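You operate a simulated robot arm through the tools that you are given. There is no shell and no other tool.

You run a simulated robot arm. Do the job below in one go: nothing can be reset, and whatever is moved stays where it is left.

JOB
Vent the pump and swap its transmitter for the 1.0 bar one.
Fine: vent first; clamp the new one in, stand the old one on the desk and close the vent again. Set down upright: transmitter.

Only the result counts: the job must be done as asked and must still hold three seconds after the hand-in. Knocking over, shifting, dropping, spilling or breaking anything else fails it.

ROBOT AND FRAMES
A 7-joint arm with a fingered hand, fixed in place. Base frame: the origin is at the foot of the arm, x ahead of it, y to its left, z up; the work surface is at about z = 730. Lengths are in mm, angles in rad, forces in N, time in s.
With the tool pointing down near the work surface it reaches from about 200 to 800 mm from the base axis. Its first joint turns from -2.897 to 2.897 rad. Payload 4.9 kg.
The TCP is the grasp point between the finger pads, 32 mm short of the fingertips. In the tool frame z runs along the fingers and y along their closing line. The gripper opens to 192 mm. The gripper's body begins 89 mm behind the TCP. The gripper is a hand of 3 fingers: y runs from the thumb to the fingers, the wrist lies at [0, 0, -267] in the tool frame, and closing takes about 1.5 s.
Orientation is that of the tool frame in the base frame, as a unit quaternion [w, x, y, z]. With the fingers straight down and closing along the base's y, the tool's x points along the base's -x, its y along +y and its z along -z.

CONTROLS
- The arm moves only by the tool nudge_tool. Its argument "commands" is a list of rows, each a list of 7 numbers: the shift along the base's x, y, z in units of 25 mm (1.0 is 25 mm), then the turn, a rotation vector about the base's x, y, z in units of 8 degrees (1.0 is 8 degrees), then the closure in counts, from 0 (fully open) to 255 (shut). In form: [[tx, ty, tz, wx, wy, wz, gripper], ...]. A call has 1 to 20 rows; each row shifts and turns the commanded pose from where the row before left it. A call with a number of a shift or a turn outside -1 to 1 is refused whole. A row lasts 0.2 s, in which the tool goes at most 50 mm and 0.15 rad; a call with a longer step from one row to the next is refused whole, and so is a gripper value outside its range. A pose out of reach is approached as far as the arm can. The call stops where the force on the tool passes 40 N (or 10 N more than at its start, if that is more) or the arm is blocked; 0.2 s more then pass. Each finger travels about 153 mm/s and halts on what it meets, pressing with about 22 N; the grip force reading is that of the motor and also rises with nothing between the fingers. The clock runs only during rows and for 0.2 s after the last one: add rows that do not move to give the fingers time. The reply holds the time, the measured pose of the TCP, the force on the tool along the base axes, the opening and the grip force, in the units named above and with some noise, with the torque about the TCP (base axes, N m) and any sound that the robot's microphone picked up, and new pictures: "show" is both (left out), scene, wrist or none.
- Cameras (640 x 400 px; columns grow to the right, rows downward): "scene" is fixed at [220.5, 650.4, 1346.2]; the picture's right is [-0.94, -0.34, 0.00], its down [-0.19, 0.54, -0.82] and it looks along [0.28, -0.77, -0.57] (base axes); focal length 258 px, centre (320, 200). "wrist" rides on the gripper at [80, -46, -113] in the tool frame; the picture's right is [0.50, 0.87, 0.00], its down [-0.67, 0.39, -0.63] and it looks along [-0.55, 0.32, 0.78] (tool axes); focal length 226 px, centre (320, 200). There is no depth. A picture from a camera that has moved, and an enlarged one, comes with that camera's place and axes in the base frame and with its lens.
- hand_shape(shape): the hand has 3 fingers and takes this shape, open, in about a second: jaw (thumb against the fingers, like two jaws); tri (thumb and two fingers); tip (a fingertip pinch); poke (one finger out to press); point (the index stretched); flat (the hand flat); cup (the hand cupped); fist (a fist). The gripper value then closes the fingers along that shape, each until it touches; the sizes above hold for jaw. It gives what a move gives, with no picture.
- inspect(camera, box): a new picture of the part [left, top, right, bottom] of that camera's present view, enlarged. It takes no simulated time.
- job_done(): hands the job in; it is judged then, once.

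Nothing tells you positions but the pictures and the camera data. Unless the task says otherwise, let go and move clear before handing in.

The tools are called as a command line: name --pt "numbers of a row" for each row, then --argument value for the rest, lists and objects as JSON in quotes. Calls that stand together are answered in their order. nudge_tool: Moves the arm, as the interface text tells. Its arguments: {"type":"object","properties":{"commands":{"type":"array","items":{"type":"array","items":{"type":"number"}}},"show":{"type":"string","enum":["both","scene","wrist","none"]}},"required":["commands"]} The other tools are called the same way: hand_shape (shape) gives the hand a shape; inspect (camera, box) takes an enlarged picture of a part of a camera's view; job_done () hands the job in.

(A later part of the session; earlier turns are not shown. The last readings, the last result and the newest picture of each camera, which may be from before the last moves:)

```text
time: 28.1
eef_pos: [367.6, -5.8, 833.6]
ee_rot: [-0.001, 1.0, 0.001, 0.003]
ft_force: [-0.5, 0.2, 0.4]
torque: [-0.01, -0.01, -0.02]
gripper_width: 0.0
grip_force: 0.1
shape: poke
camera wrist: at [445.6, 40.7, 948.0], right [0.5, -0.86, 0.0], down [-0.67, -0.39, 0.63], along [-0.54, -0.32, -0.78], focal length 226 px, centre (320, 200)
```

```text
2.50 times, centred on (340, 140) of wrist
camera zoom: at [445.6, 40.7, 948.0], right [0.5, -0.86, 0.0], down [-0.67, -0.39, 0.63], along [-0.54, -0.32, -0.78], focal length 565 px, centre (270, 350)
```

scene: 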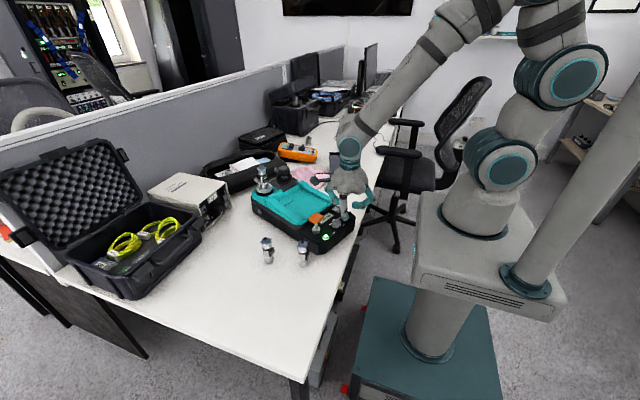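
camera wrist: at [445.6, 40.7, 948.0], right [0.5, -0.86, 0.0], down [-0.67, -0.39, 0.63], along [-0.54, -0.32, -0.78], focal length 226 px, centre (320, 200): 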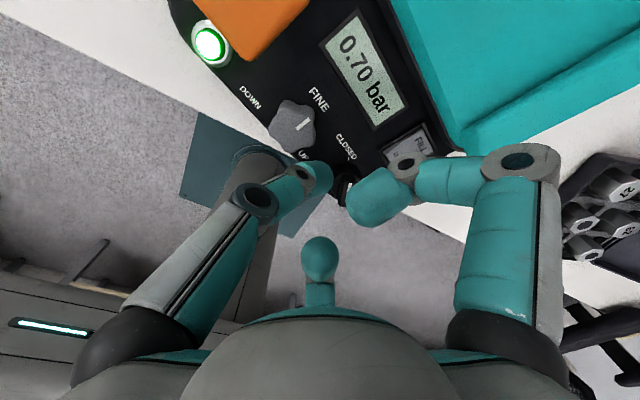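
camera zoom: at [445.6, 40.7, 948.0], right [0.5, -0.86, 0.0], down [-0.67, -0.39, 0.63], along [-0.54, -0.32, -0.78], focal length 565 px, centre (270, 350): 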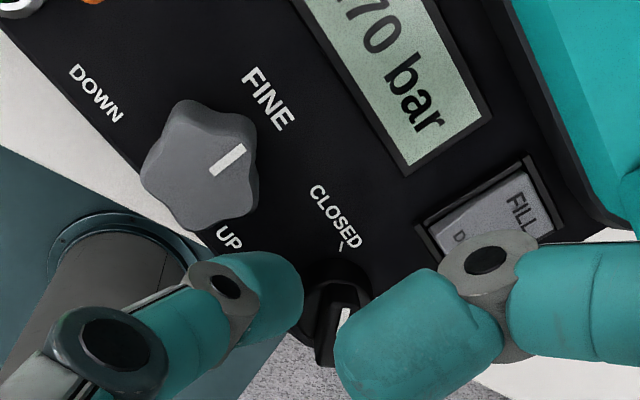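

The tip is beside the bar and there's no contact yet. I'll push the pointer clockwise along an arc, in two stages.

nudge_tool --pt "0.02 -0.196 0.08 0 0 0 0" --pt "0.2 -0.04 0 0 0 0 0" --pt "0.172 -0.084 0 0 0 0 0" --pt "0.14 -0.128 0 0 0 0 0" --show "both"

inspect --camera "scene" --box '[310, 180, 374, 230]'

inspect --camera "wrist" --box '[260, 60, 420, 220]'

```text
time: 29.1
eef_pos: [378.6, -18.5, 837.7]
ee_rot: [-0.001, 1.0, 0.001, 0.003]
ft_force: [-0.6, 1.2, 0.7]
torque: [-0.02, 0.01, 0.0]
gripper_width: 0.2
grip_force: 0.0
shape: poke
camera wrist: at [458.7, 28.0, 951.1], right [0.5, -0.86, 0.0], down [-0.67, -0.39, 0.63], along [-0.54, -0.32, -0.78], focal length 226 px, centre (320, 200)
```

scene: 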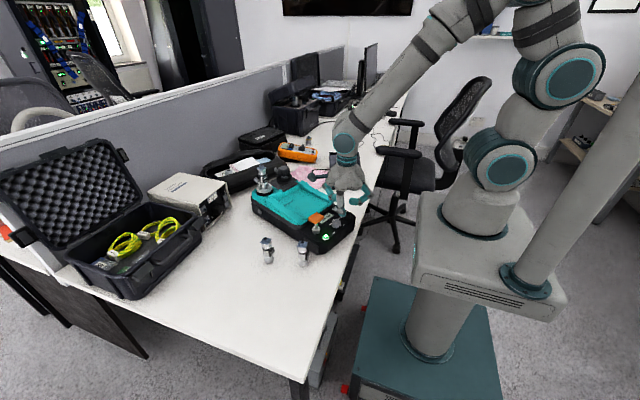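
wrist: 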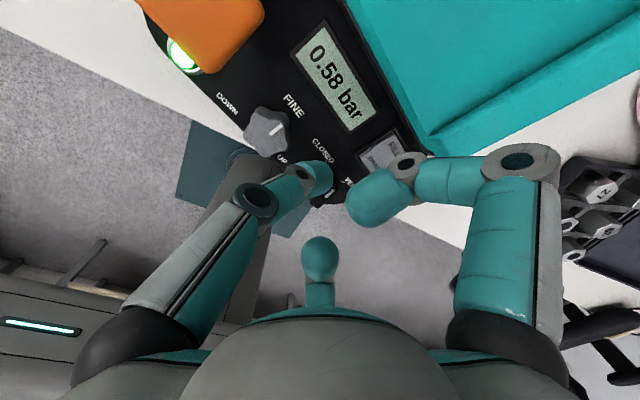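

```text
8.00 times, centred on (342, 205) of scene
camera zoom: at [220.5, 650.4, 1346.2], right [-0.94, -0.34, 0.0], down [-0.19, 0.54, -0.82], along [0.28, -0.77, -0.57], focal length 2063 px, centre (144, 160)
```

zoom: 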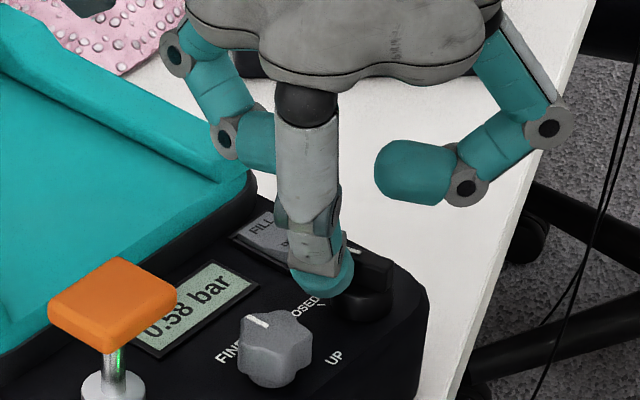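

```text
2.50 times, centred on (340, 140) of wrist
camera zoom: at [458.7, 28.0, 951.1], right [0.5, -0.86, 0.0], down [-0.67, -0.39, 0.63], along [-0.54, -0.32, -0.78], focal length 565 px, centre (270, 350)
```

zoom: 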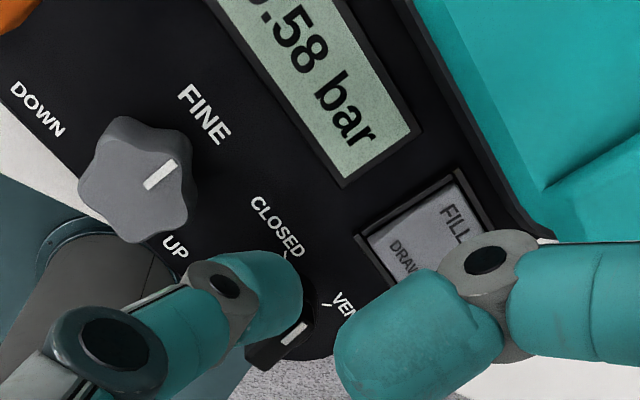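

The knob is turning with the finger and the display has fallen to 0.58 bar, so the pump is venting. I'll continue the arc to the VENT mark.

nudge_tool --pt "0.108 -0.164 0 0 0 0 0" --pt "0.056 -0.18 0 0 0 0 0" --pt "0.012 -0.192 0 0 0 0 0" --pt "0 0 0 0 0 0 0" --show "both"

inspect --camera "scene" --box '[310, 180, 374, 230]'

inspect --camera "wrist" --box '[260, 60, 420, 220]'

```text
time: 30.1
eef_pos: [383.9, -32.3, 837.9]
ee_rot: [0.0, 1.0, 0.001, 0.003]
ft_force: [-0.2, -0.2, -0.1]
torque: [0.01, 0.0, 0.01]
gripper_width: 0.0
grip_force: 0.1
shape: poke
camera wrist: at [462.3, 13.8, 951.1], right [0.5, -0.86, 0.0], down [-0.67, -0.39, 0.63], along [-0.54, -0.32, -0.78], focal length 226 px, centre (320, 200)
```

scene: 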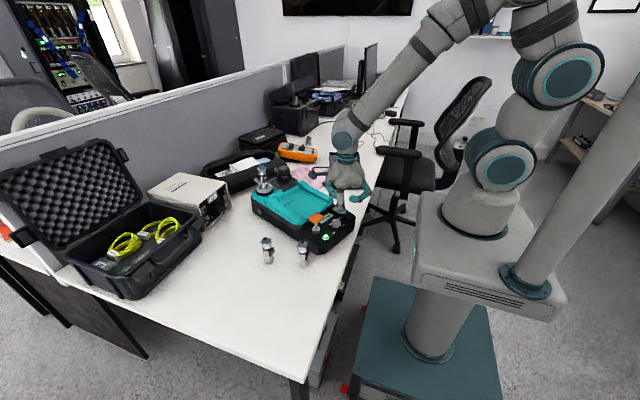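
wrist: 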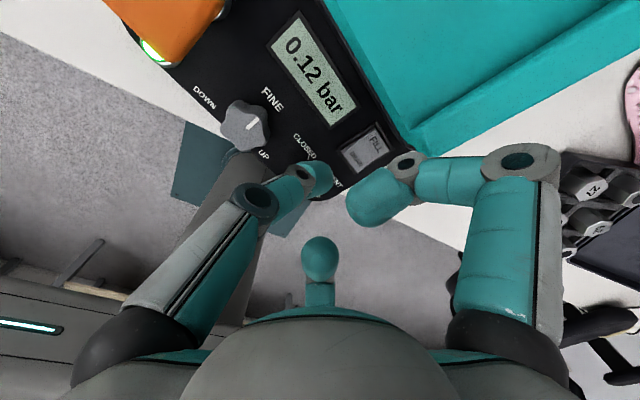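

```text
8.00 times, centred on (342, 205) of scene
camera zoom: at [220.5, 650.4, 1346.2], right [-0.94, -0.34, 0.0], down [-0.19, 0.54, -0.82], along [0.28, -0.77, -0.57], focal length 2063 px, centre (144, 160)
```

zoom: 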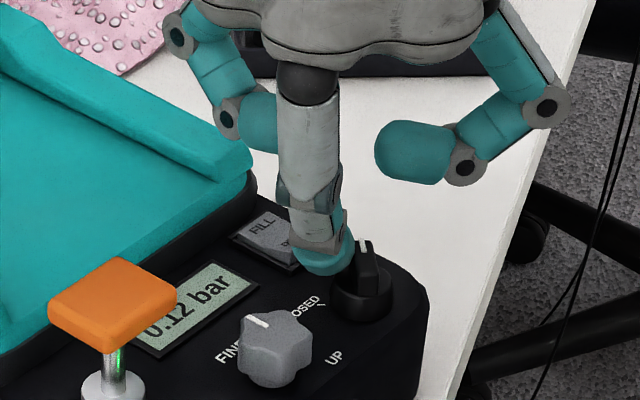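

```text
2.50 times, centred on (340, 140) of wrist
camera zoom: at [462.3, 13.8, 951.1], right [0.5, -0.86, 0.0], down [-0.67, -0.39, 0.63], along [-0.54, -0.32, -0.78], focal length 565 px, centre (270, 350)
```

zoom: 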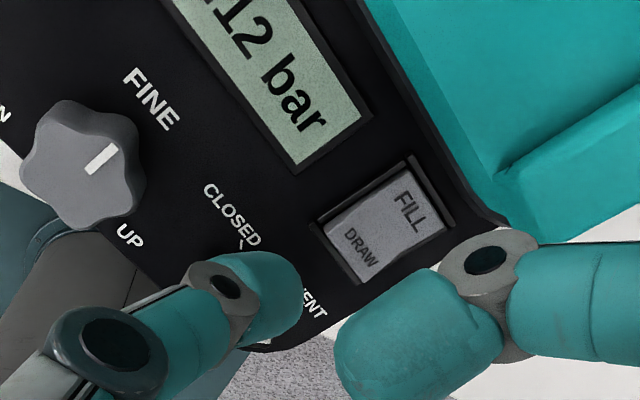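

The pressure is down to 0.12 bar with the pointer nearly at VENT. I'll push a little further and let it settle.

nudge_tool --pt "-0.04 -0.13 0 0 0 0 0" --pt "-0.06 -0.1 0 0 0 0 0" --pt "0 0 0 0 0 0 0" --pt "0 0 0 0 0 0 0" --pt "0 0 0 0 0 0 0" --show "scene"

inspect --camera "scene" --box '[310, 180, 374, 230]'

inspect --camera "wrist" --box '[260, 60, 420, 220]'

```text
time: 31.3
eef_pos: [382.6, -38.0, 838.0]
ee_rot: [-0.001, 1.0, 0.002, 0.005]
ft_force: [9.9, 9.0, 0.7]
torque: [0.25, -0.24, -0.04]
gripper_width: 0.0
grip_force: 0.0
shape: poke
```

scene: 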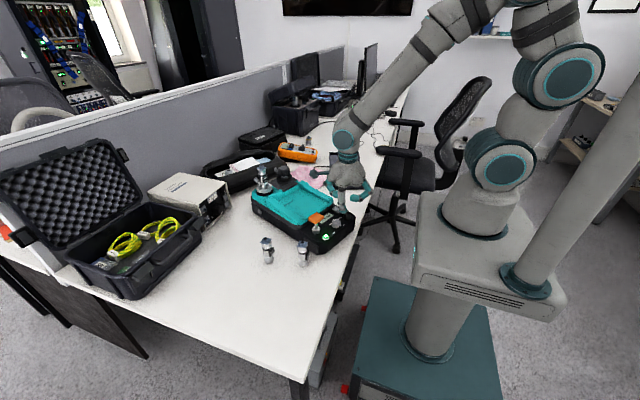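

```text
8.00 times, centred on (342, 205) of scene
camera zoom: at [220.5, 650.4, 1346.2], right [-0.94, -0.34, 0.0], down [-0.19, 0.54, -0.82], along [0.28, -0.77, -0.57], focal length 2063 px, centre (144, 160)
```

zoom: 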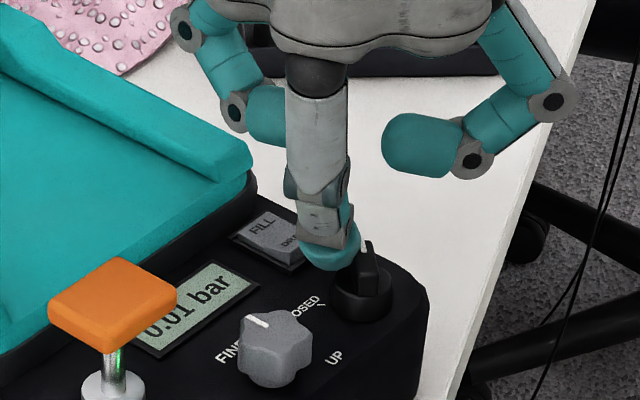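

```text
2.50 times, centred on (340, 140) of wrist
camera zoom: at [460.4, 8.4, 951.6], right [0.5, -0.86, 0.0], down [-0.68, -0.39, 0.63], along [-0.54, -0.32, -0.78], focal length 565 px, centre (270, 350)
```

zoom: 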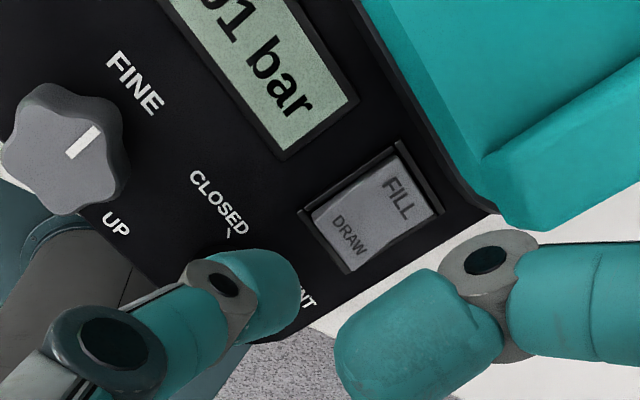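

The pump is vented: the display reads 0.01 bar and the knob is against its VENT stop. I'll back off, rise, and go look at the clamp lever from behind.

nudge_tool --pt "0.3 0.3 0.1 0 0 0 0" --pt "0 0 1 0 0 0 0" --pt "0 0 1 0 0 0 0" --pt "0 0 1 0 0 0 0" --pt "0.2 0.1 1 0 0 0 0" --pt "0.8 0.1 1 0 0 0 0" --pt "1 0.1 1 0 0 0 0" --pt "1 0.1 1 0 0 0 0" --pt "1 0.1 1 0 0 0 0" --pt "1 0.1 0 0 0 0 0" --pt "1 0.1 0 0 0 0 0" --pt "1 0.1 0 0 0 0 0" --pt "1 0.1 0 0 0 0 0" --pt "1 0.1 0 0 0 0 0" --pt "1 0.1 0 0 0 0 0" --pt "1 0.1 0 0 0 0 0" --pt "1 0 0 0 0 0 0" --pt "0.4 0 0 0 0 0 0" --show "both"

inspect --camera "wrist" --box '[260, 60, 420, 180]'

inspect --camera "scene" --box '[310, 190, 374, 240]'

```text
time: 35.1
eef_pos: [699.1, 0.2, 1041.8]
ee_rot: [0.0, 1.0, 0.002, 0.003]
ft_force: [-0.8, -0.7, 0.0]
torque: [0.0, 0.02, -0.01]
gripper_width: 0.0
grip_force: 0.1
shape: poke
camera wrist: at [777.9, 46.2, 1155.3], right [0.5, -0.86, 0.0], down [-0.67, -0.39, 0.63], along [-0.54, -0.32, -0.78], focal length 226 px, centre (320, 200)
```

scene: 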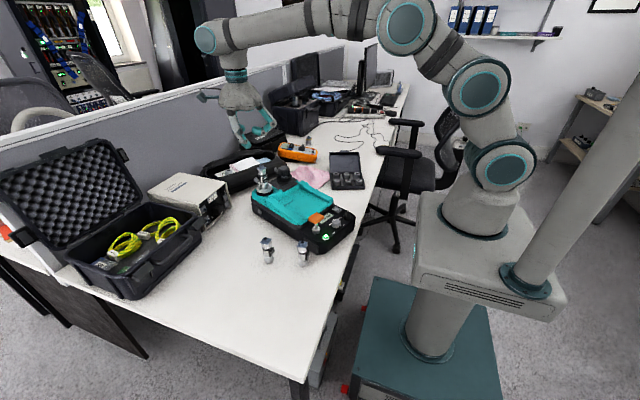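
wrist: 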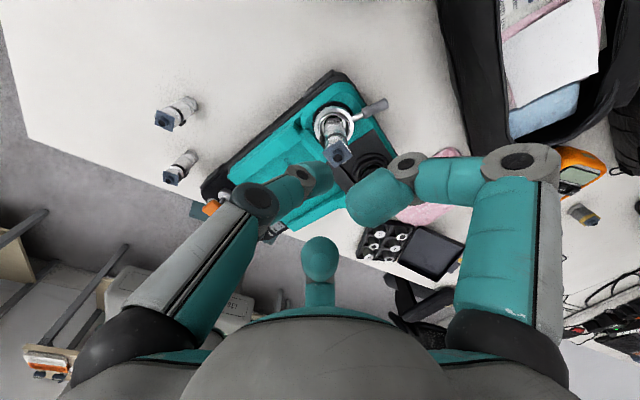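

```text
3.33 times, centred on (340, 120) of wrist
camera zoom: at [777.9, 46.2, 1155.3], right [0.5, -0.86, 0.0], down [-0.67, -0.39, 0.63], along [-0.54, -0.32, -0.78], focal length 754 px, centre (253, 467)
```

zoom: 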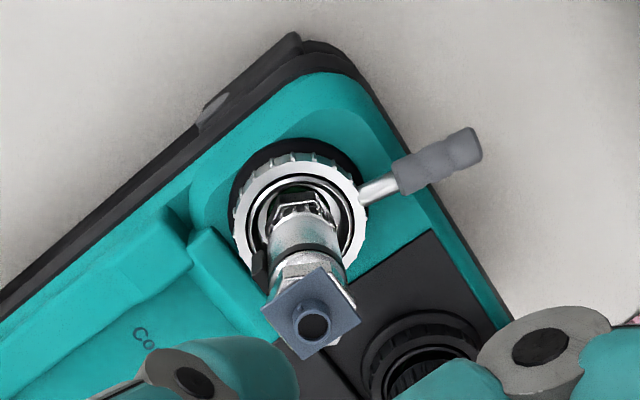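

```text
8.00 times, centred on (342, 215) of scene
camera zoom: at [220.5, 650.4, 1346.2], right [-0.94, -0.34, 0.0], down [-0.19, 0.54, -0.82], along [0.28, -0.77, -0.57], focal length 2063 px, centre (144, 80)
```

zoom: 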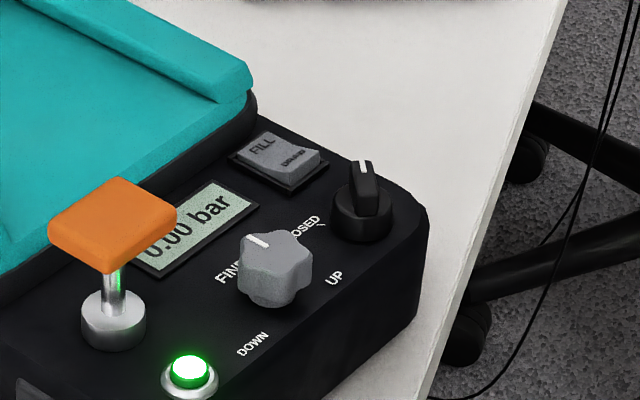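

The gauge reads 0.00 bar. The clamp ring's lever points about −36° from the port axis at (684,-32), and the other port's lever points the same way. Before swinging it I need the height of the nearby bag, so I'll look closer.

inspect --camera "wrist" --box '[400, 0, 600, 170]'

inspect --camera "scene" --box '[190, 140, 300, 220]'

inspect --camera "scene" --box '[248, 160, 298, 200]'

```text
2.35 times, centred on (500, 85) of wrist
camera zoom: at [777.9, 46.2, 1155.3], right [0.5, -0.86, 0.0], down [-0.67, -0.39, 0.63], along [-0.54, -0.32, -0.78], focal length 532 px, centre (-104, 471)
```

zoom: 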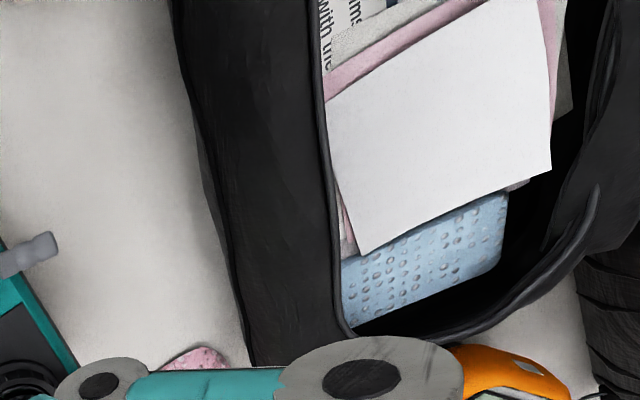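

```text
5.00 times, centred on (245, 180) of scene
camera zoom: at [220.5, 650.4, 1346.2], right [-0.94, -0.34, 0.0], down [-0.19, 0.54, -0.82], along [0.28, -0.77, -0.57], focal length 1289 px, centre (695, 300)
```

zoom: 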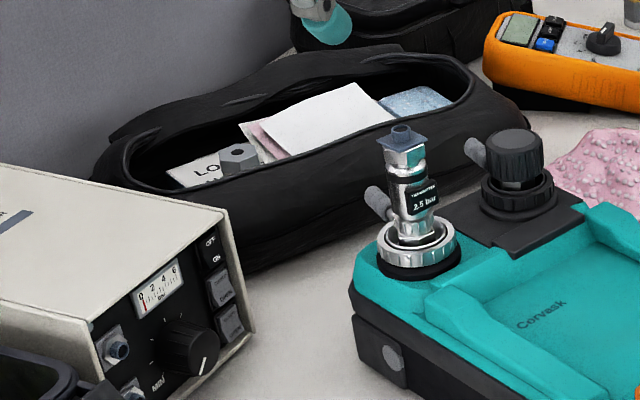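

```text
10.00 times, centred on (273, 180) of scene
camera zoom: at [220.5, 650.4, 1346.2], right [-0.94, -0.34, 0.0], down [-0.19, 0.54, -0.82], along [0.28, -0.77, -0.57], focal length 2579 px, centre (790, 400)
```

zoom: 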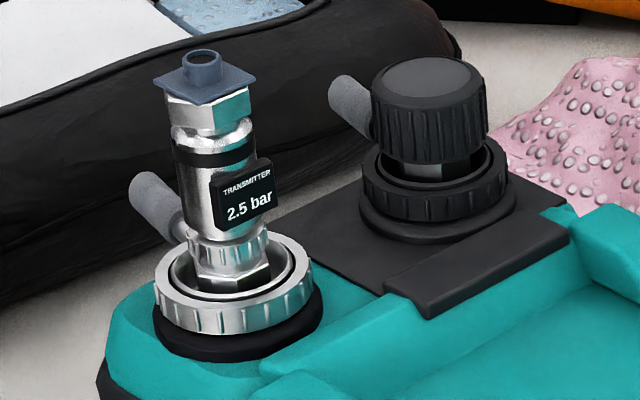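

The bag rim is at z≈835 and about 110 mm behind the lever end, so there's plenty of room. I'll rotate the hand so the transmitter falls in the gap between fingers, and hover on the clockwise side of the lever.

nudge_tool --pt "0.06 -0.293 -0.1 0 0 1 0" --pt "0.06 -0.293 -0.1 0 0 1 0" --pt "0.06 -0.293 -0.1 0 0 1 0" --pt "0.06 -0.293 -0.1 0 0 1 0" --pt "0.06 -0.293 -0.1 0 0 1 0" --pt "0.06 -0.293 -0.1 0 0 1 0" --pt "0.06 -0.293 -0.1 0 0 1 0" --pt "0.06 -0.293 -0.1 0 0 1 0" --pt "0.06 -0.293 -0.1 0 0 1 0" --pt "0.06 -0.293 -0.1 0 0 1 0" --pt "0.06 -0.293 -0.1 0 0 1 0" --pt "0.06 -0.293 -0.1 0 0 1 0" --show "both"

inspect --camera "wrist" --box '[200, 60, 440, 260]'

inspect --camera "scene" --box '[220, 70, 320, 210]'

```text
time: 37.7
eef_pos: [716.1, -87.8, 1010.6]
ee_rot: [-0.002, 0.667, 0.745, 0.002]
ft_force: [-0.7, 0.7, 0.1]
torque: [-0.03, 0.03, 0.0]
gripper_width: 0.0
grip_force: 0.2
shape: poke
camera wrist: at [661.6, -13.7, 1124.4], right [0.81, 0.59, 0.0], down [0.46, -0.63, 0.63], along [0.37, -0.5, -0.78], focal length 226 px, centre (320, 200)
```

scene: 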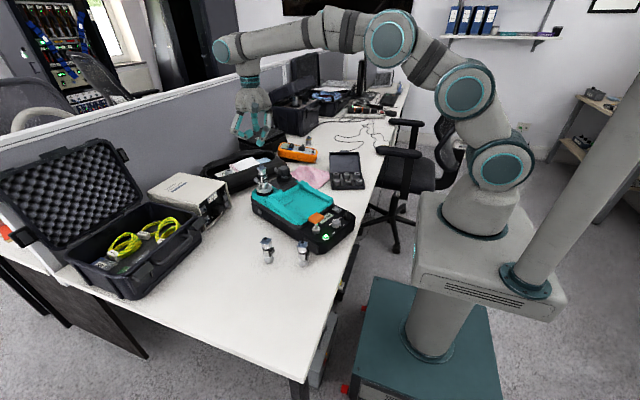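
wrist: 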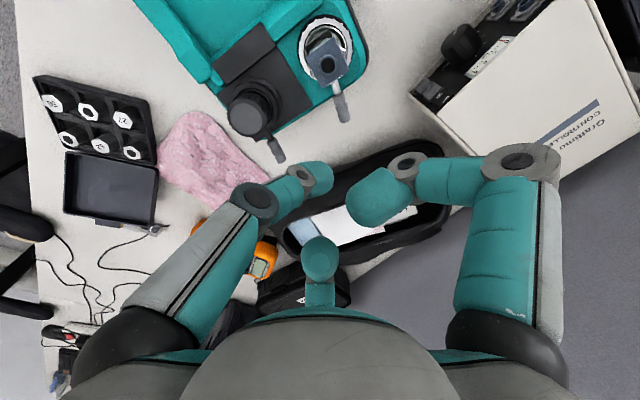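

```text
2.00 times, centred on (320, 160) of wrist
camera zoom: at [661.6, -13.7, 1124.4], right [0.81, 0.59, 0.0], down [0.46, -0.63, 0.63], along [0.37, -0.5, -0.78], focal length 452 px, centre (320, 280)
```

zoom: 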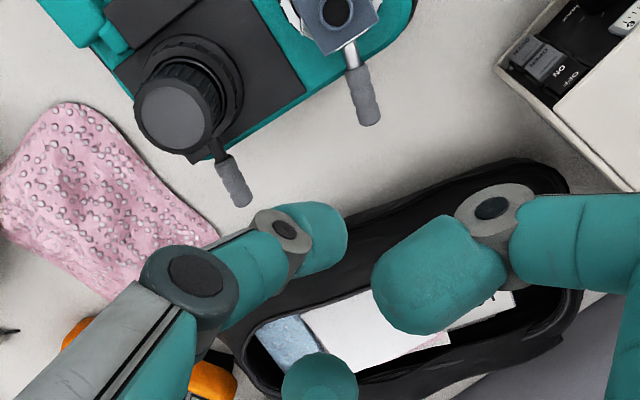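

```text
2.86 times, centred on (270, 140) of scene
camera zoom: at [220.5, 650.4, 1346.2], right [-0.94, -0.34, 0.0], down [-0.19, 0.54, -0.82], along [0.28, -0.77, -0.57], focal length 737 px, centre (463, 371)
```

zoom: 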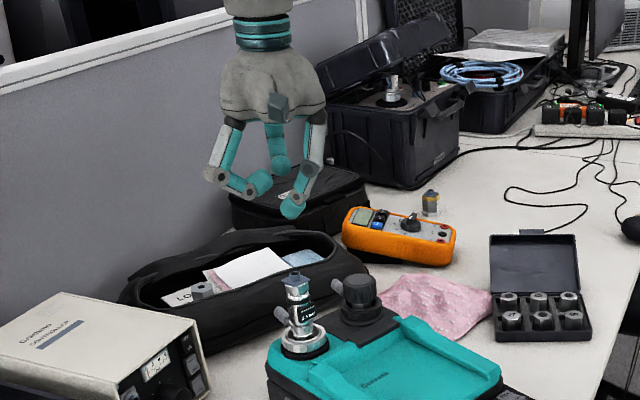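

The lever is in view ahead of the thumb. I'll descend on its clockwise side, pausing partway to check clearances.

nudge_tool --pt "0 0 -1 0 0 0 0" --pt "0 0 -1 0 0 0 0" --pt "0 0 -1 0 0 0 0" --pt "0 0 -1 0 0 0 0" --pt "0 0 -0.8 0 0 0 0" --show "both"

inspect --camera "wrist" --box '[200, 40, 440, 220]'

inspect --camera "scene" --box '[220, 100, 320, 210]'

```text
time: 38.9
eef_pos: [717.6, -87.2, 890.3]
ee_rot: [-0.002, 0.668, 0.745, 0.002]
ft_force: [-0.7, 0.1, 0.8]
torque: [-0.01, 0.03, -0.02]
gripper_width: 0.0
grip_force: 0.0
shape: poke
camera wrist: at [662.5, -13.4, 1003.1], right [0.81, 0.59, 0.0], down [0.46, -0.63, 0.63], along [0.37, -0.51, -0.78], focal length 226 px, centre (320, 200)
```

scene: 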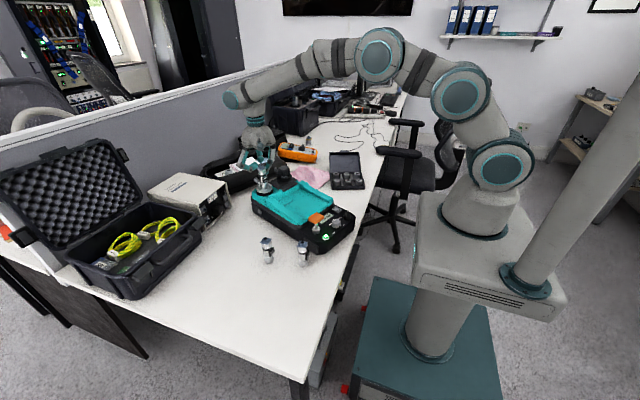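
wrist: 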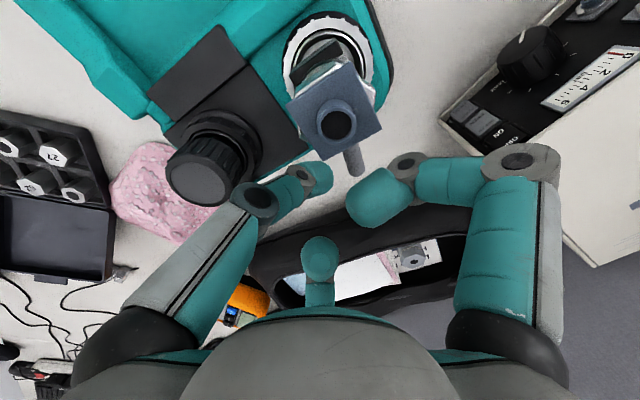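

```text
2.22 times, centred on (320, 130) of wrist
camera zoom: at [662.5, -13.4, 1003.1], right [0.81, 0.59, 0.0], down [0.46, -0.63, 0.63], along [0.37, -0.51, -0.78], focal length 502 px, centre (320, 356)
```

zoom: 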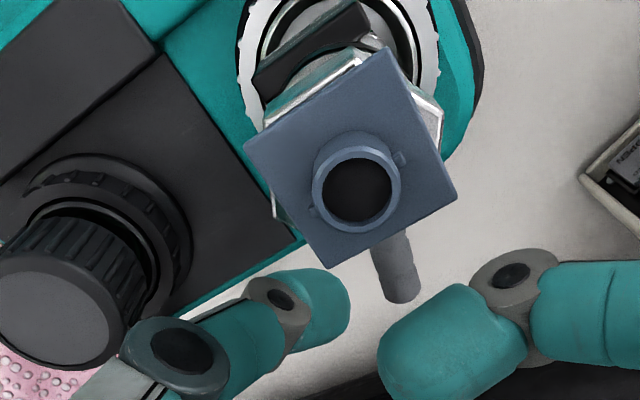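

```text
3.64 times, centred on (270, 155) of scene
camera zoom: at [220.5, 650.4, 1346.2], right [-0.94, -0.34, 0.0], down [-0.19, 0.54, -0.82], along [0.28, -0.77, -0.57], focal length 938 px, centre (502, 364)
```

zoom: 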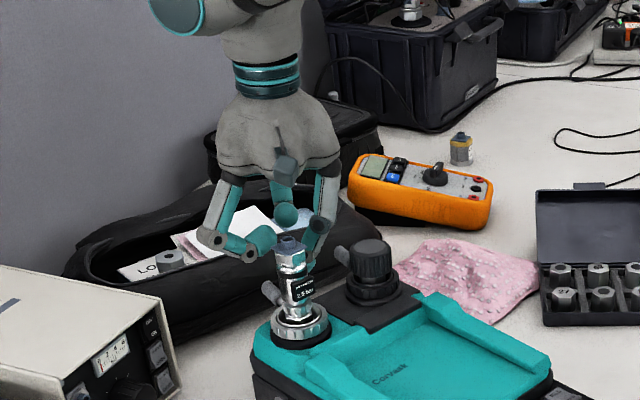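

The clearances look good: the thumb tip is on the clockwise side of the lever and the transmitter sits in the finger gap. I'll go down the last 22 mm.

nudge_tool --pt "0 0 -0.45 0 0 0 0" --pt "0 0 -0.45 0 0 0 0" --show "both"

inspect --camera "wrist" --box '[240, 60, 440, 220]'

inspect --camera "scene" --box '[230, 140, 310, 200]'

```text
time: 39.5
eef_pos: [716.1, -86.4, 866.1]
ee_rot: [-0.003, 0.668, 0.744, 0.001]
ft_force: [-0.5, -0.1, -0.2]
torque: [-0.01, 0.01, -0.02]
gripper_width: 0.0
grip_force: 0.1
shape: poke
camera wrist: at [662.3, -13.6, 979.9], right [0.81, 0.59, 0.0], down [0.46, -0.63, 0.63], along [0.37, -0.51, -0.78], focal length 226 px, centre (320, 200)
```

scene: 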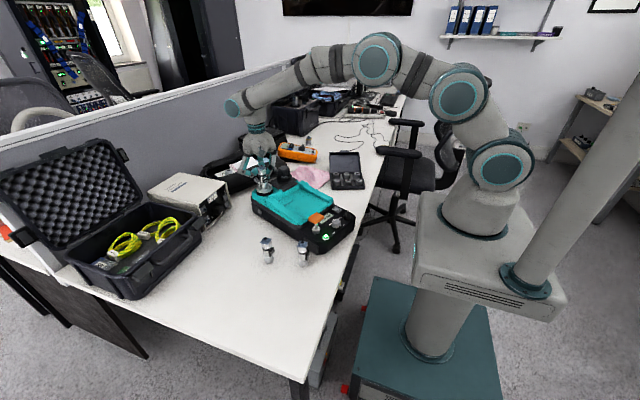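
wrist: 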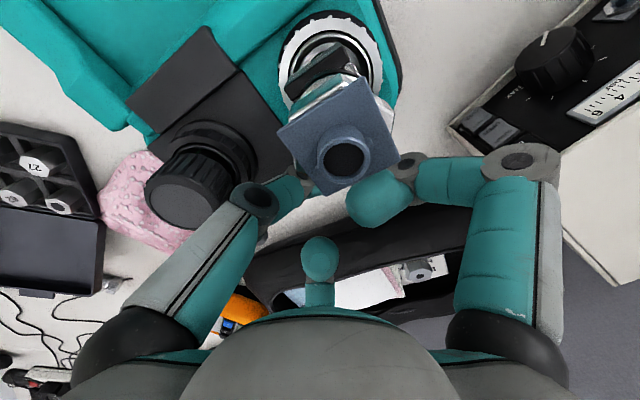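

```text
2.50 times, centred on (340, 140) of wrist
camera zoom: at [662.3, -13.6, 979.9], right [0.81, 0.59, 0.0], down [0.46, -0.63, 0.63], along [0.37, -0.51, -0.78], focal length 565 px, centre (270, 350)
```

zoom: 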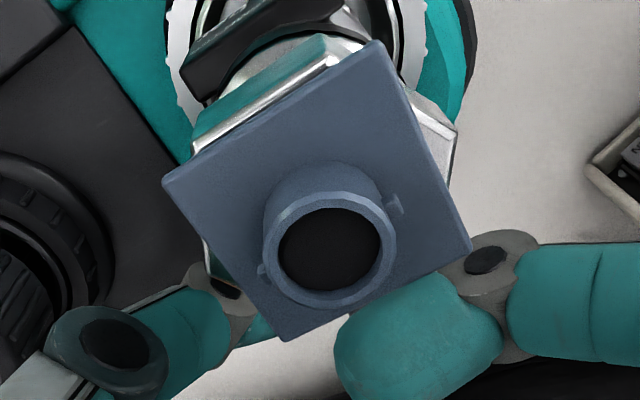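

```text
6.67 times, centred on (270, 170) of scene
camera zoom: at [220.5, 650.4, 1346.2], right [-0.94, -0.34, 0.0], down [-0.19, 0.54, -0.82], along [0.28, -0.77, -0.57], focal length 1719 px, centre (653, 400)
```

zoom: 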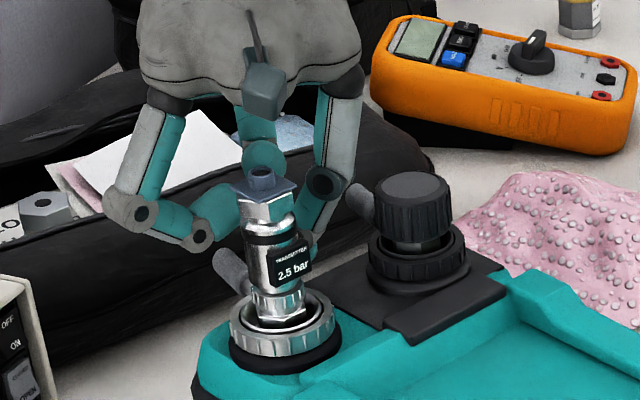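

The finger is in place and nothing is touching. I'll push the lever counter-clockwise (the usual opening direction) in small steps around the port axis, turning the hand along with it and watching the force.

nudge_tool --pt "0.192 0.192 0 0 0 0.75 0" --pt "0.196 0.172 0 0 0 0.75 0" --pt "0.18 0.196 0 0 0 0.75 0" --pt "0 0 0 0 0 0 0" --show "both"

inspect --camera "scene" --box '[230, 140, 310, 200]'

```text
time: 40.5
eef_pos: [728.8, -73.6, 867.9]
ee_rot: [-0.002, 0.543, 0.839, 0.001]
ft_force: [0.3, -0.3, -0.3]
torque: [-0.01, -0.01, -0.02]
gripper_width: 0.3
grip_force: 0.0
shape: poke
camera wrist: at [656.6, -19.3, 981.3], right [0.58, 0.81, 0.0], down [0.63, -0.46, 0.63], along [0.51, -0.37, -0.78], focal length 226 px, centre (320, 200)
```

scene: 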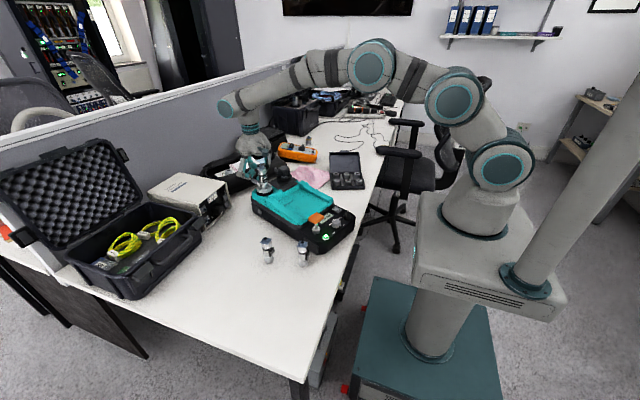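
wrist: 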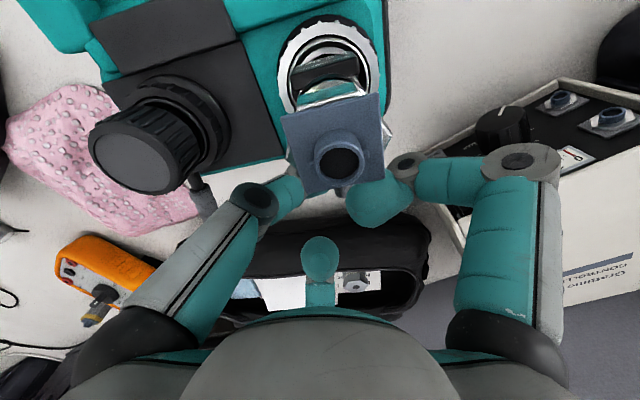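

```text
6.67 times, centred on (270, 170) of scene
camera zoom: at [220.5, 650.4, 1346.2], right [-0.94, -0.34, 0.0], down [-0.19, 0.54, -0.82], along [0.28, -0.77, -0.57], focal length 1719 px, centre (653, 400)
```

zoom: 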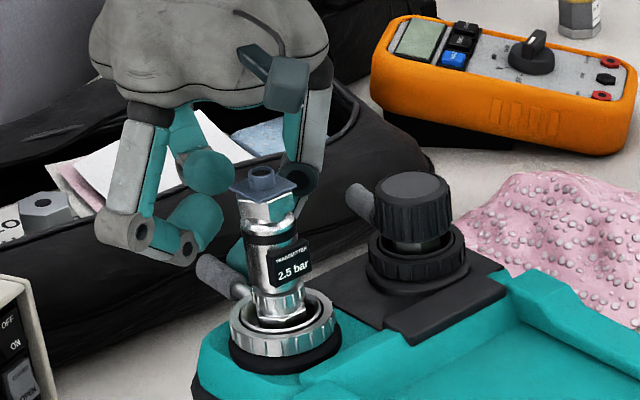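

The lever swings freely counter-clockwise with the finger. I'll continue around the arc.

nudge_tool --pt "0.156 0.212 0 0 0 0.75 0" --pt "0.132 0.228 0 0 0 0.75 0" --pt "0.112 0.24 0 0 0 0.75 0" --pt "0.08 0.252 0 0 0 0.75 0" --pt "0.06 0.256 0 0 0 0.75 0" --pt "0.028 0.264 0 0 0 0.75 0" --pt "0 0 0 0 0 0 0" --show "both"

inspect --camera "scene" --box '[230, 140, 310, 200]'

```text
time: 42.1
eef_pos: [744.8, -35.9, 867.3]
ee_rot: [-0.003, 0.257, 0.966, 0.001]
ft_force: [0.1, 0.9, 0.2]
torque: [0.02, 0.0, -0.03]
gripper_width: 0.0
grip_force: 0.0
shape: poke
camera wrist: at [654.4, -37.0, 981.1], right [0.0, 1.0, 0.0], down [0.78, 0.0, 0.63], along [0.63, 0.0, -0.78], focal length 226 px, centre (320, 200)
```

scene: 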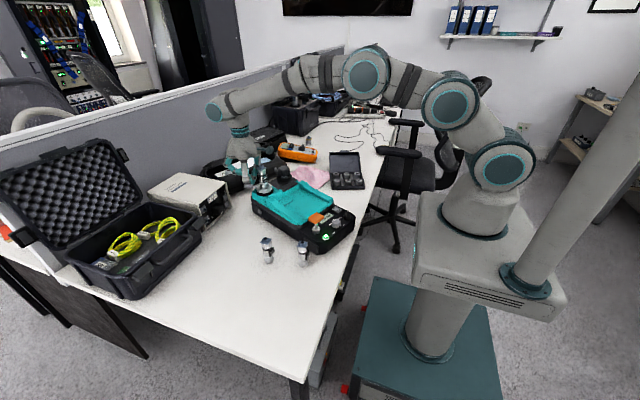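
wrist: 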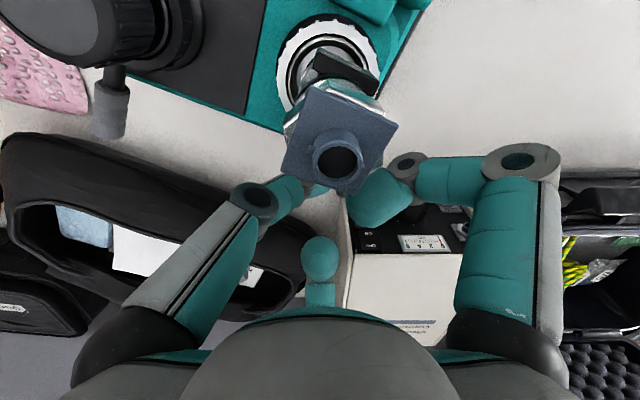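

```text
6.67 times, centred on (270, 170) of scene
camera zoom: at [220.5, 650.4, 1346.2], right [-0.94, -0.34, 0.0], down [-0.19, 0.54, -0.82], along [0.28, -0.77, -0.57], focal length 1719 px, centre (653, 400)
```

zoom: 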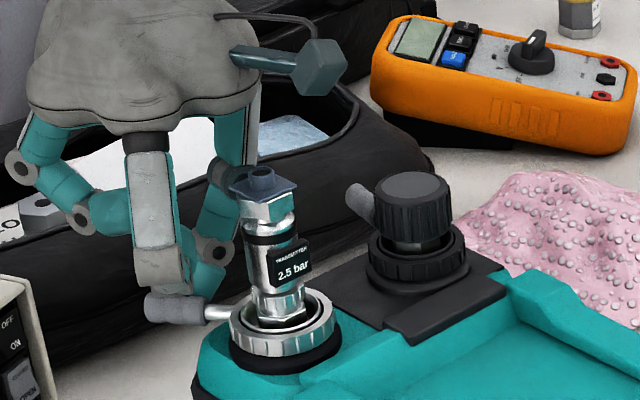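

The lever has turned about 48° so far and still moves freely. I'll continue until it reaches its stop.

nudge_tool --pt "0 0.264 0 0 0 0.75 0" --pt "-0.024 0.26 0 0 0 0.75 0" --pt "-0.052 0.26 0 0 0 0.75 0" --pt "-0.08 0.252 0 0 0 0.75 0" --pt "-0.108 0.24 0 0 0 0.75 0" --pt "0 0 0 0 0 0 0" --show "both"

inspect --camera "scene" --box '[230, 140, 310, 200]'

```text
time: 43.5
eef_pos: [738.8, -4.9, 868.5]
ee_rot: [-0.002, -0.001, 1.0, -0.001]
ft_force: [-0.1, -0.8, 0.0]
torque: [-0.03, 0.02, 0.01]
gripper_width: 0.0
grip_force: 0.1
shape: poke
camera wrist: at [659.1, -51.0, 980.9], right [-0.5, 0.86, 0.0], down [0.67, 0.39, 0.63], along [0.54, 0.32, -0.78], focal length 226 px, centre (320, 200)
```

scene: 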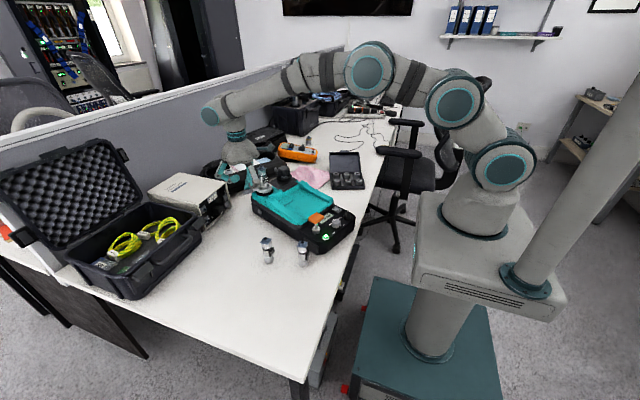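
wrist: 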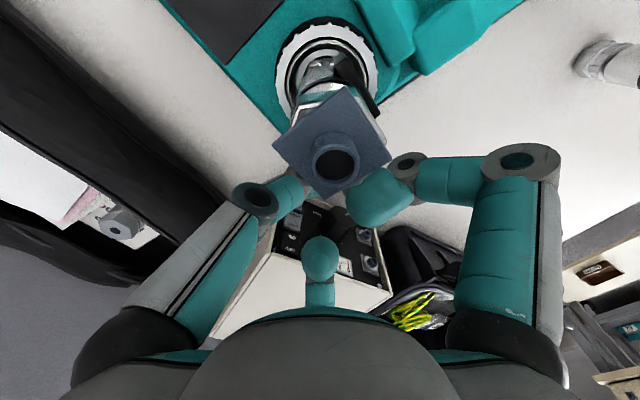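

```text
6.67 times, centred on (270, 170) of scene
camera zoom: at [220.5, 650.4, 1346.2], right [-0.94, -0.34, 0.0], down [-0.19, 0.54, -0.82], along [0.28, -0.77, -0.57], focal length 1719 px, centre (653, 400)
```

zoom: 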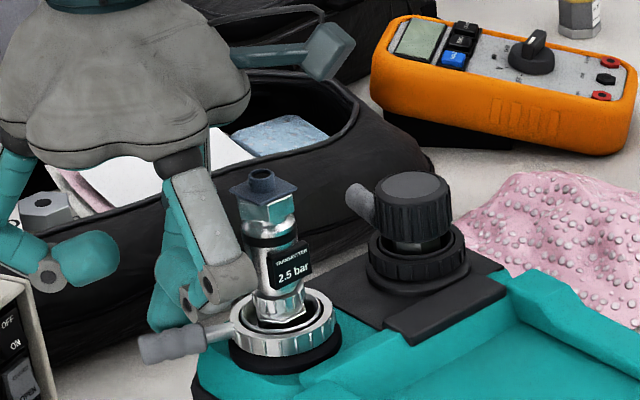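

The lever is now around 44° and the transmitter is undisturbed. I'll take a few more steps to find the end stop.

nudge_tool --pt "-0.128 0.228 0 0 0 0.75 0" --pt "-0.156 0.216 0 0 0 0.75 0" --pt "-0.17 0.2 0 0 0 0.75 0" --pt "0 0 0 0 0 0 0" --show "both"

inspect --camera "scene" --box '[230, 140, 310, 200]'

```text
time: 44.5
eef_pos: [730.4, 11.6, 869.1]
ee_rot: [0.001, -0.158, 0.987, -0.002]
ft_force: [27.6, -11.9, 2.5]
torque: [-0.3, -0.64, -0.02]
gripper_width: 0.0
grip_force: 0.0
shape: poke
camera wrist: at [668.6, -56.7, 983.0], right [-0.75, 0.67, 0.0], down [0.52, 0.58, 0.63], along [0.42, 0.47, -0.78], focal length 226 px, centre (320, 200)
```

scene: 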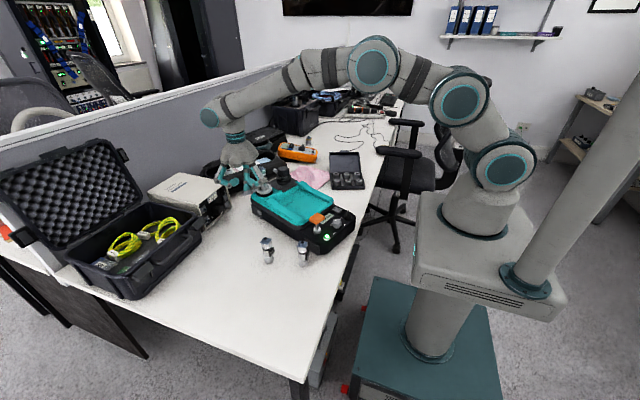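
wrist: 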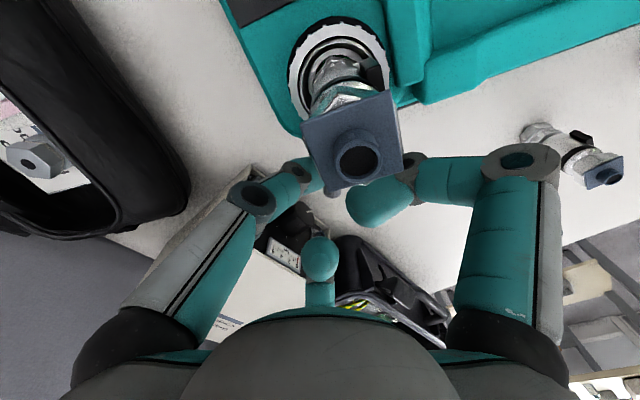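

```text
6.67 times, centred on (270, 170) of scene
camera zoom: at [220.5, 650.4, 1346.2], right [-0.94, -0.34, 0.0], down [-0.19, 0.54, -0.82], along [0.28, -0.77, -0.57], focal length 1719 px, centre (653, 400)
```

zoom: 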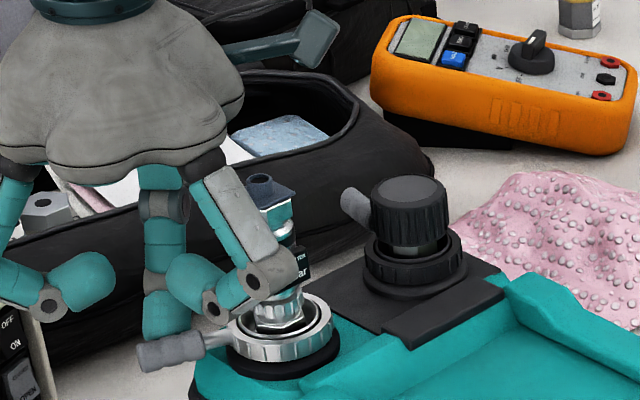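

The lever has hit its open stop at about 56°, a 90° swing. I'll back the finger off at once and rise clear.

nudge_tool --pt "0.4 -0.25 0 0 0 0 0" --pt "0.3 -0.2 0.3 0 0 0 0" --pt "0 0 1 0 0 0 0" --pt "0 0 1 0 0 0 0" --pt "0 0 1 0 0 0 0" --pt "0 0 1 0 0 0 0" --pt "0 0 1 0 0 0 0" --show "both"

inspect --camera "scene" --box '[230, 140, 310, 200]'

inspect --camera "scene" --box '[230, 140, 380, 280]'

inspect --camera "wrist" --box '[240, 40, 440, 200]'

```text
time: 46.1
eef_pos: [744.3, -0.3, 1000.9]
ee_rot: [-0.004, -0.158, 0.987, -0.001]
ft_force: [0.2, 0.6, -0.6]
torque: [0.01, 0.02, 0.0]
gripper_width: 0.0
grip_force: 0.0
shape: poke
camera wrist: at [683.9, -67.0, 1114.7], right [-0.75, 0.67, 0.0], down [0.52, 0.58, 0.63], along [0.42, 0.47, -0.78], focal length 226 px, centre (320, 200)
```

scene: 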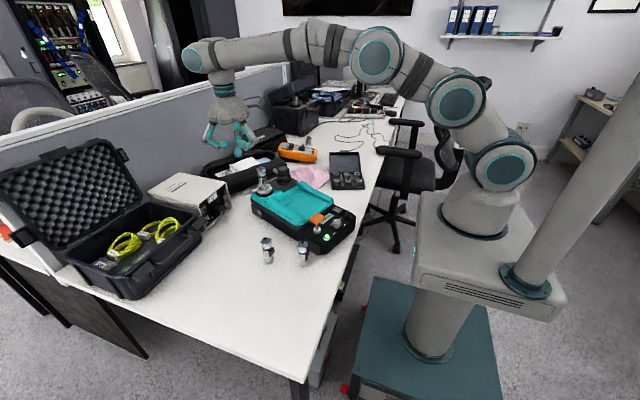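
wrist: 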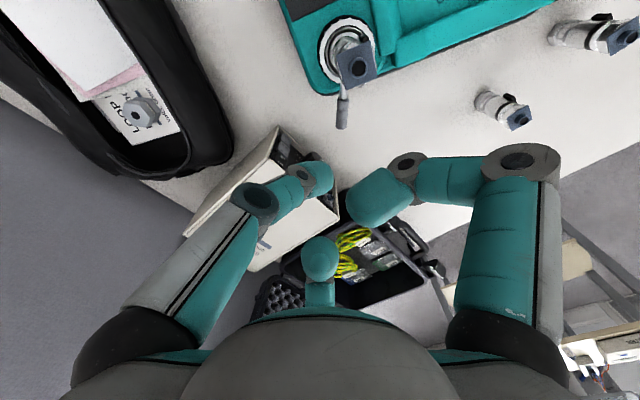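

```text
6.67 times, centred on (270, 170) of scene
camera zoom: at [220.5, 650.4, 1346.2], right [-0.94, -0.34, 0.0], down [-0.19, 0.54, -0.82], along [0.28, -0.77, -0.57], focal length 1719 px, centre (653, 400)
```

zoom: 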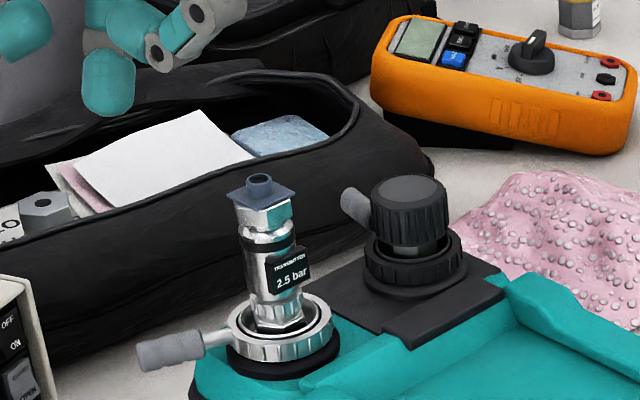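

```text
2.86 times, centred on (305, 210) of scene
camera zoom: at [220.5, 650.4, 1346.2], right [-0.94, -0.34, 0.0], down [-0.19, 0.54, -0.82], along [0.28, -0.77, -0.57], focal length 737 px, centre (363, 171)
```

zoom: 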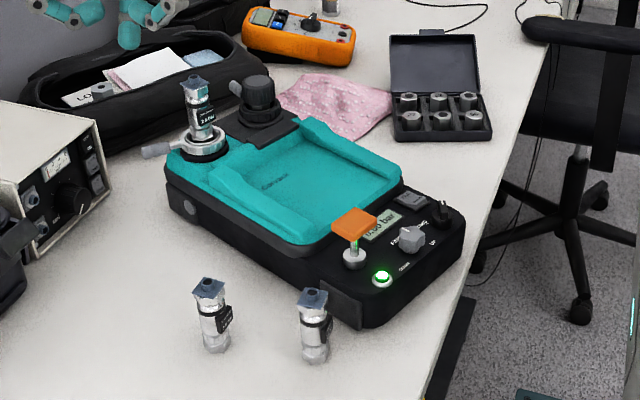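

```text
2.50 times, centred on (340, 120) of wrist
camera zoom: at [683.9, -67.0, 1114.7], right [-0.75, 0.67, 0.0], down [0.52, 0.58, 0.63], along [0.42, 0.47, -0.78], focal length 565 px, centre (270, 400)
```

zoom: 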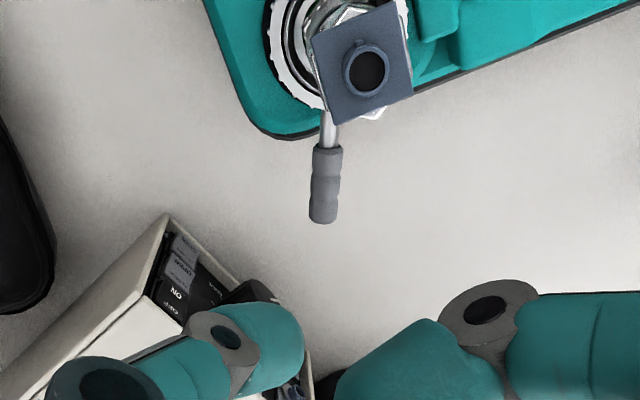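

The swing nudged the pump slightly against its friction. I'll measure the new port position with the same zoom I used earlier.

inspect --camera "scene" --box '[248, 160, 298, 200]'

inspect --camera "scene" --box '[310, 190, 374, 240]'

```text
10.00 times, centred on (273, 180) of scene
camera zoom: at [220.5, 650.4, 1346.2], right [-0.94, -0.34, 0.0], down [-0.19, 0.54, -0.82], along [0.28, -0.77, -0.57], focal length 2579 px, centre (790, 400)
```

zoom: 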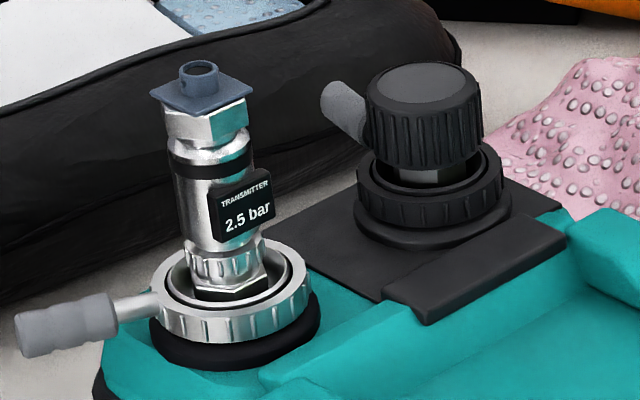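

```text
8.00 times, centred on (342, 215) of scene
camera zoom: at [220.5, 650.4, 1346.2], right [-0.94, -0.34, 0.0], down [-0.19, 0.54, -0.82], along [0.28, -0.77, -0.57], focal length 2063 px, centre (144, 80)
```

zoom: 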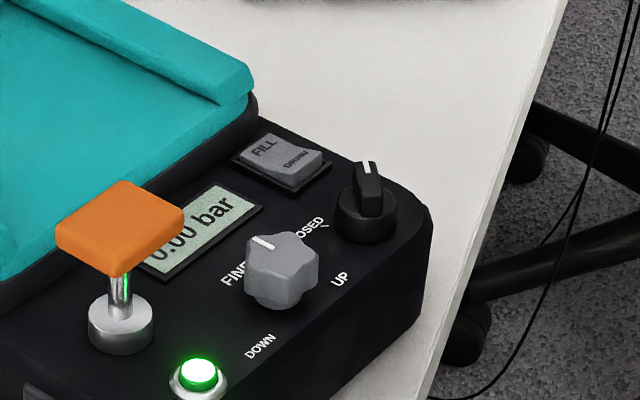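

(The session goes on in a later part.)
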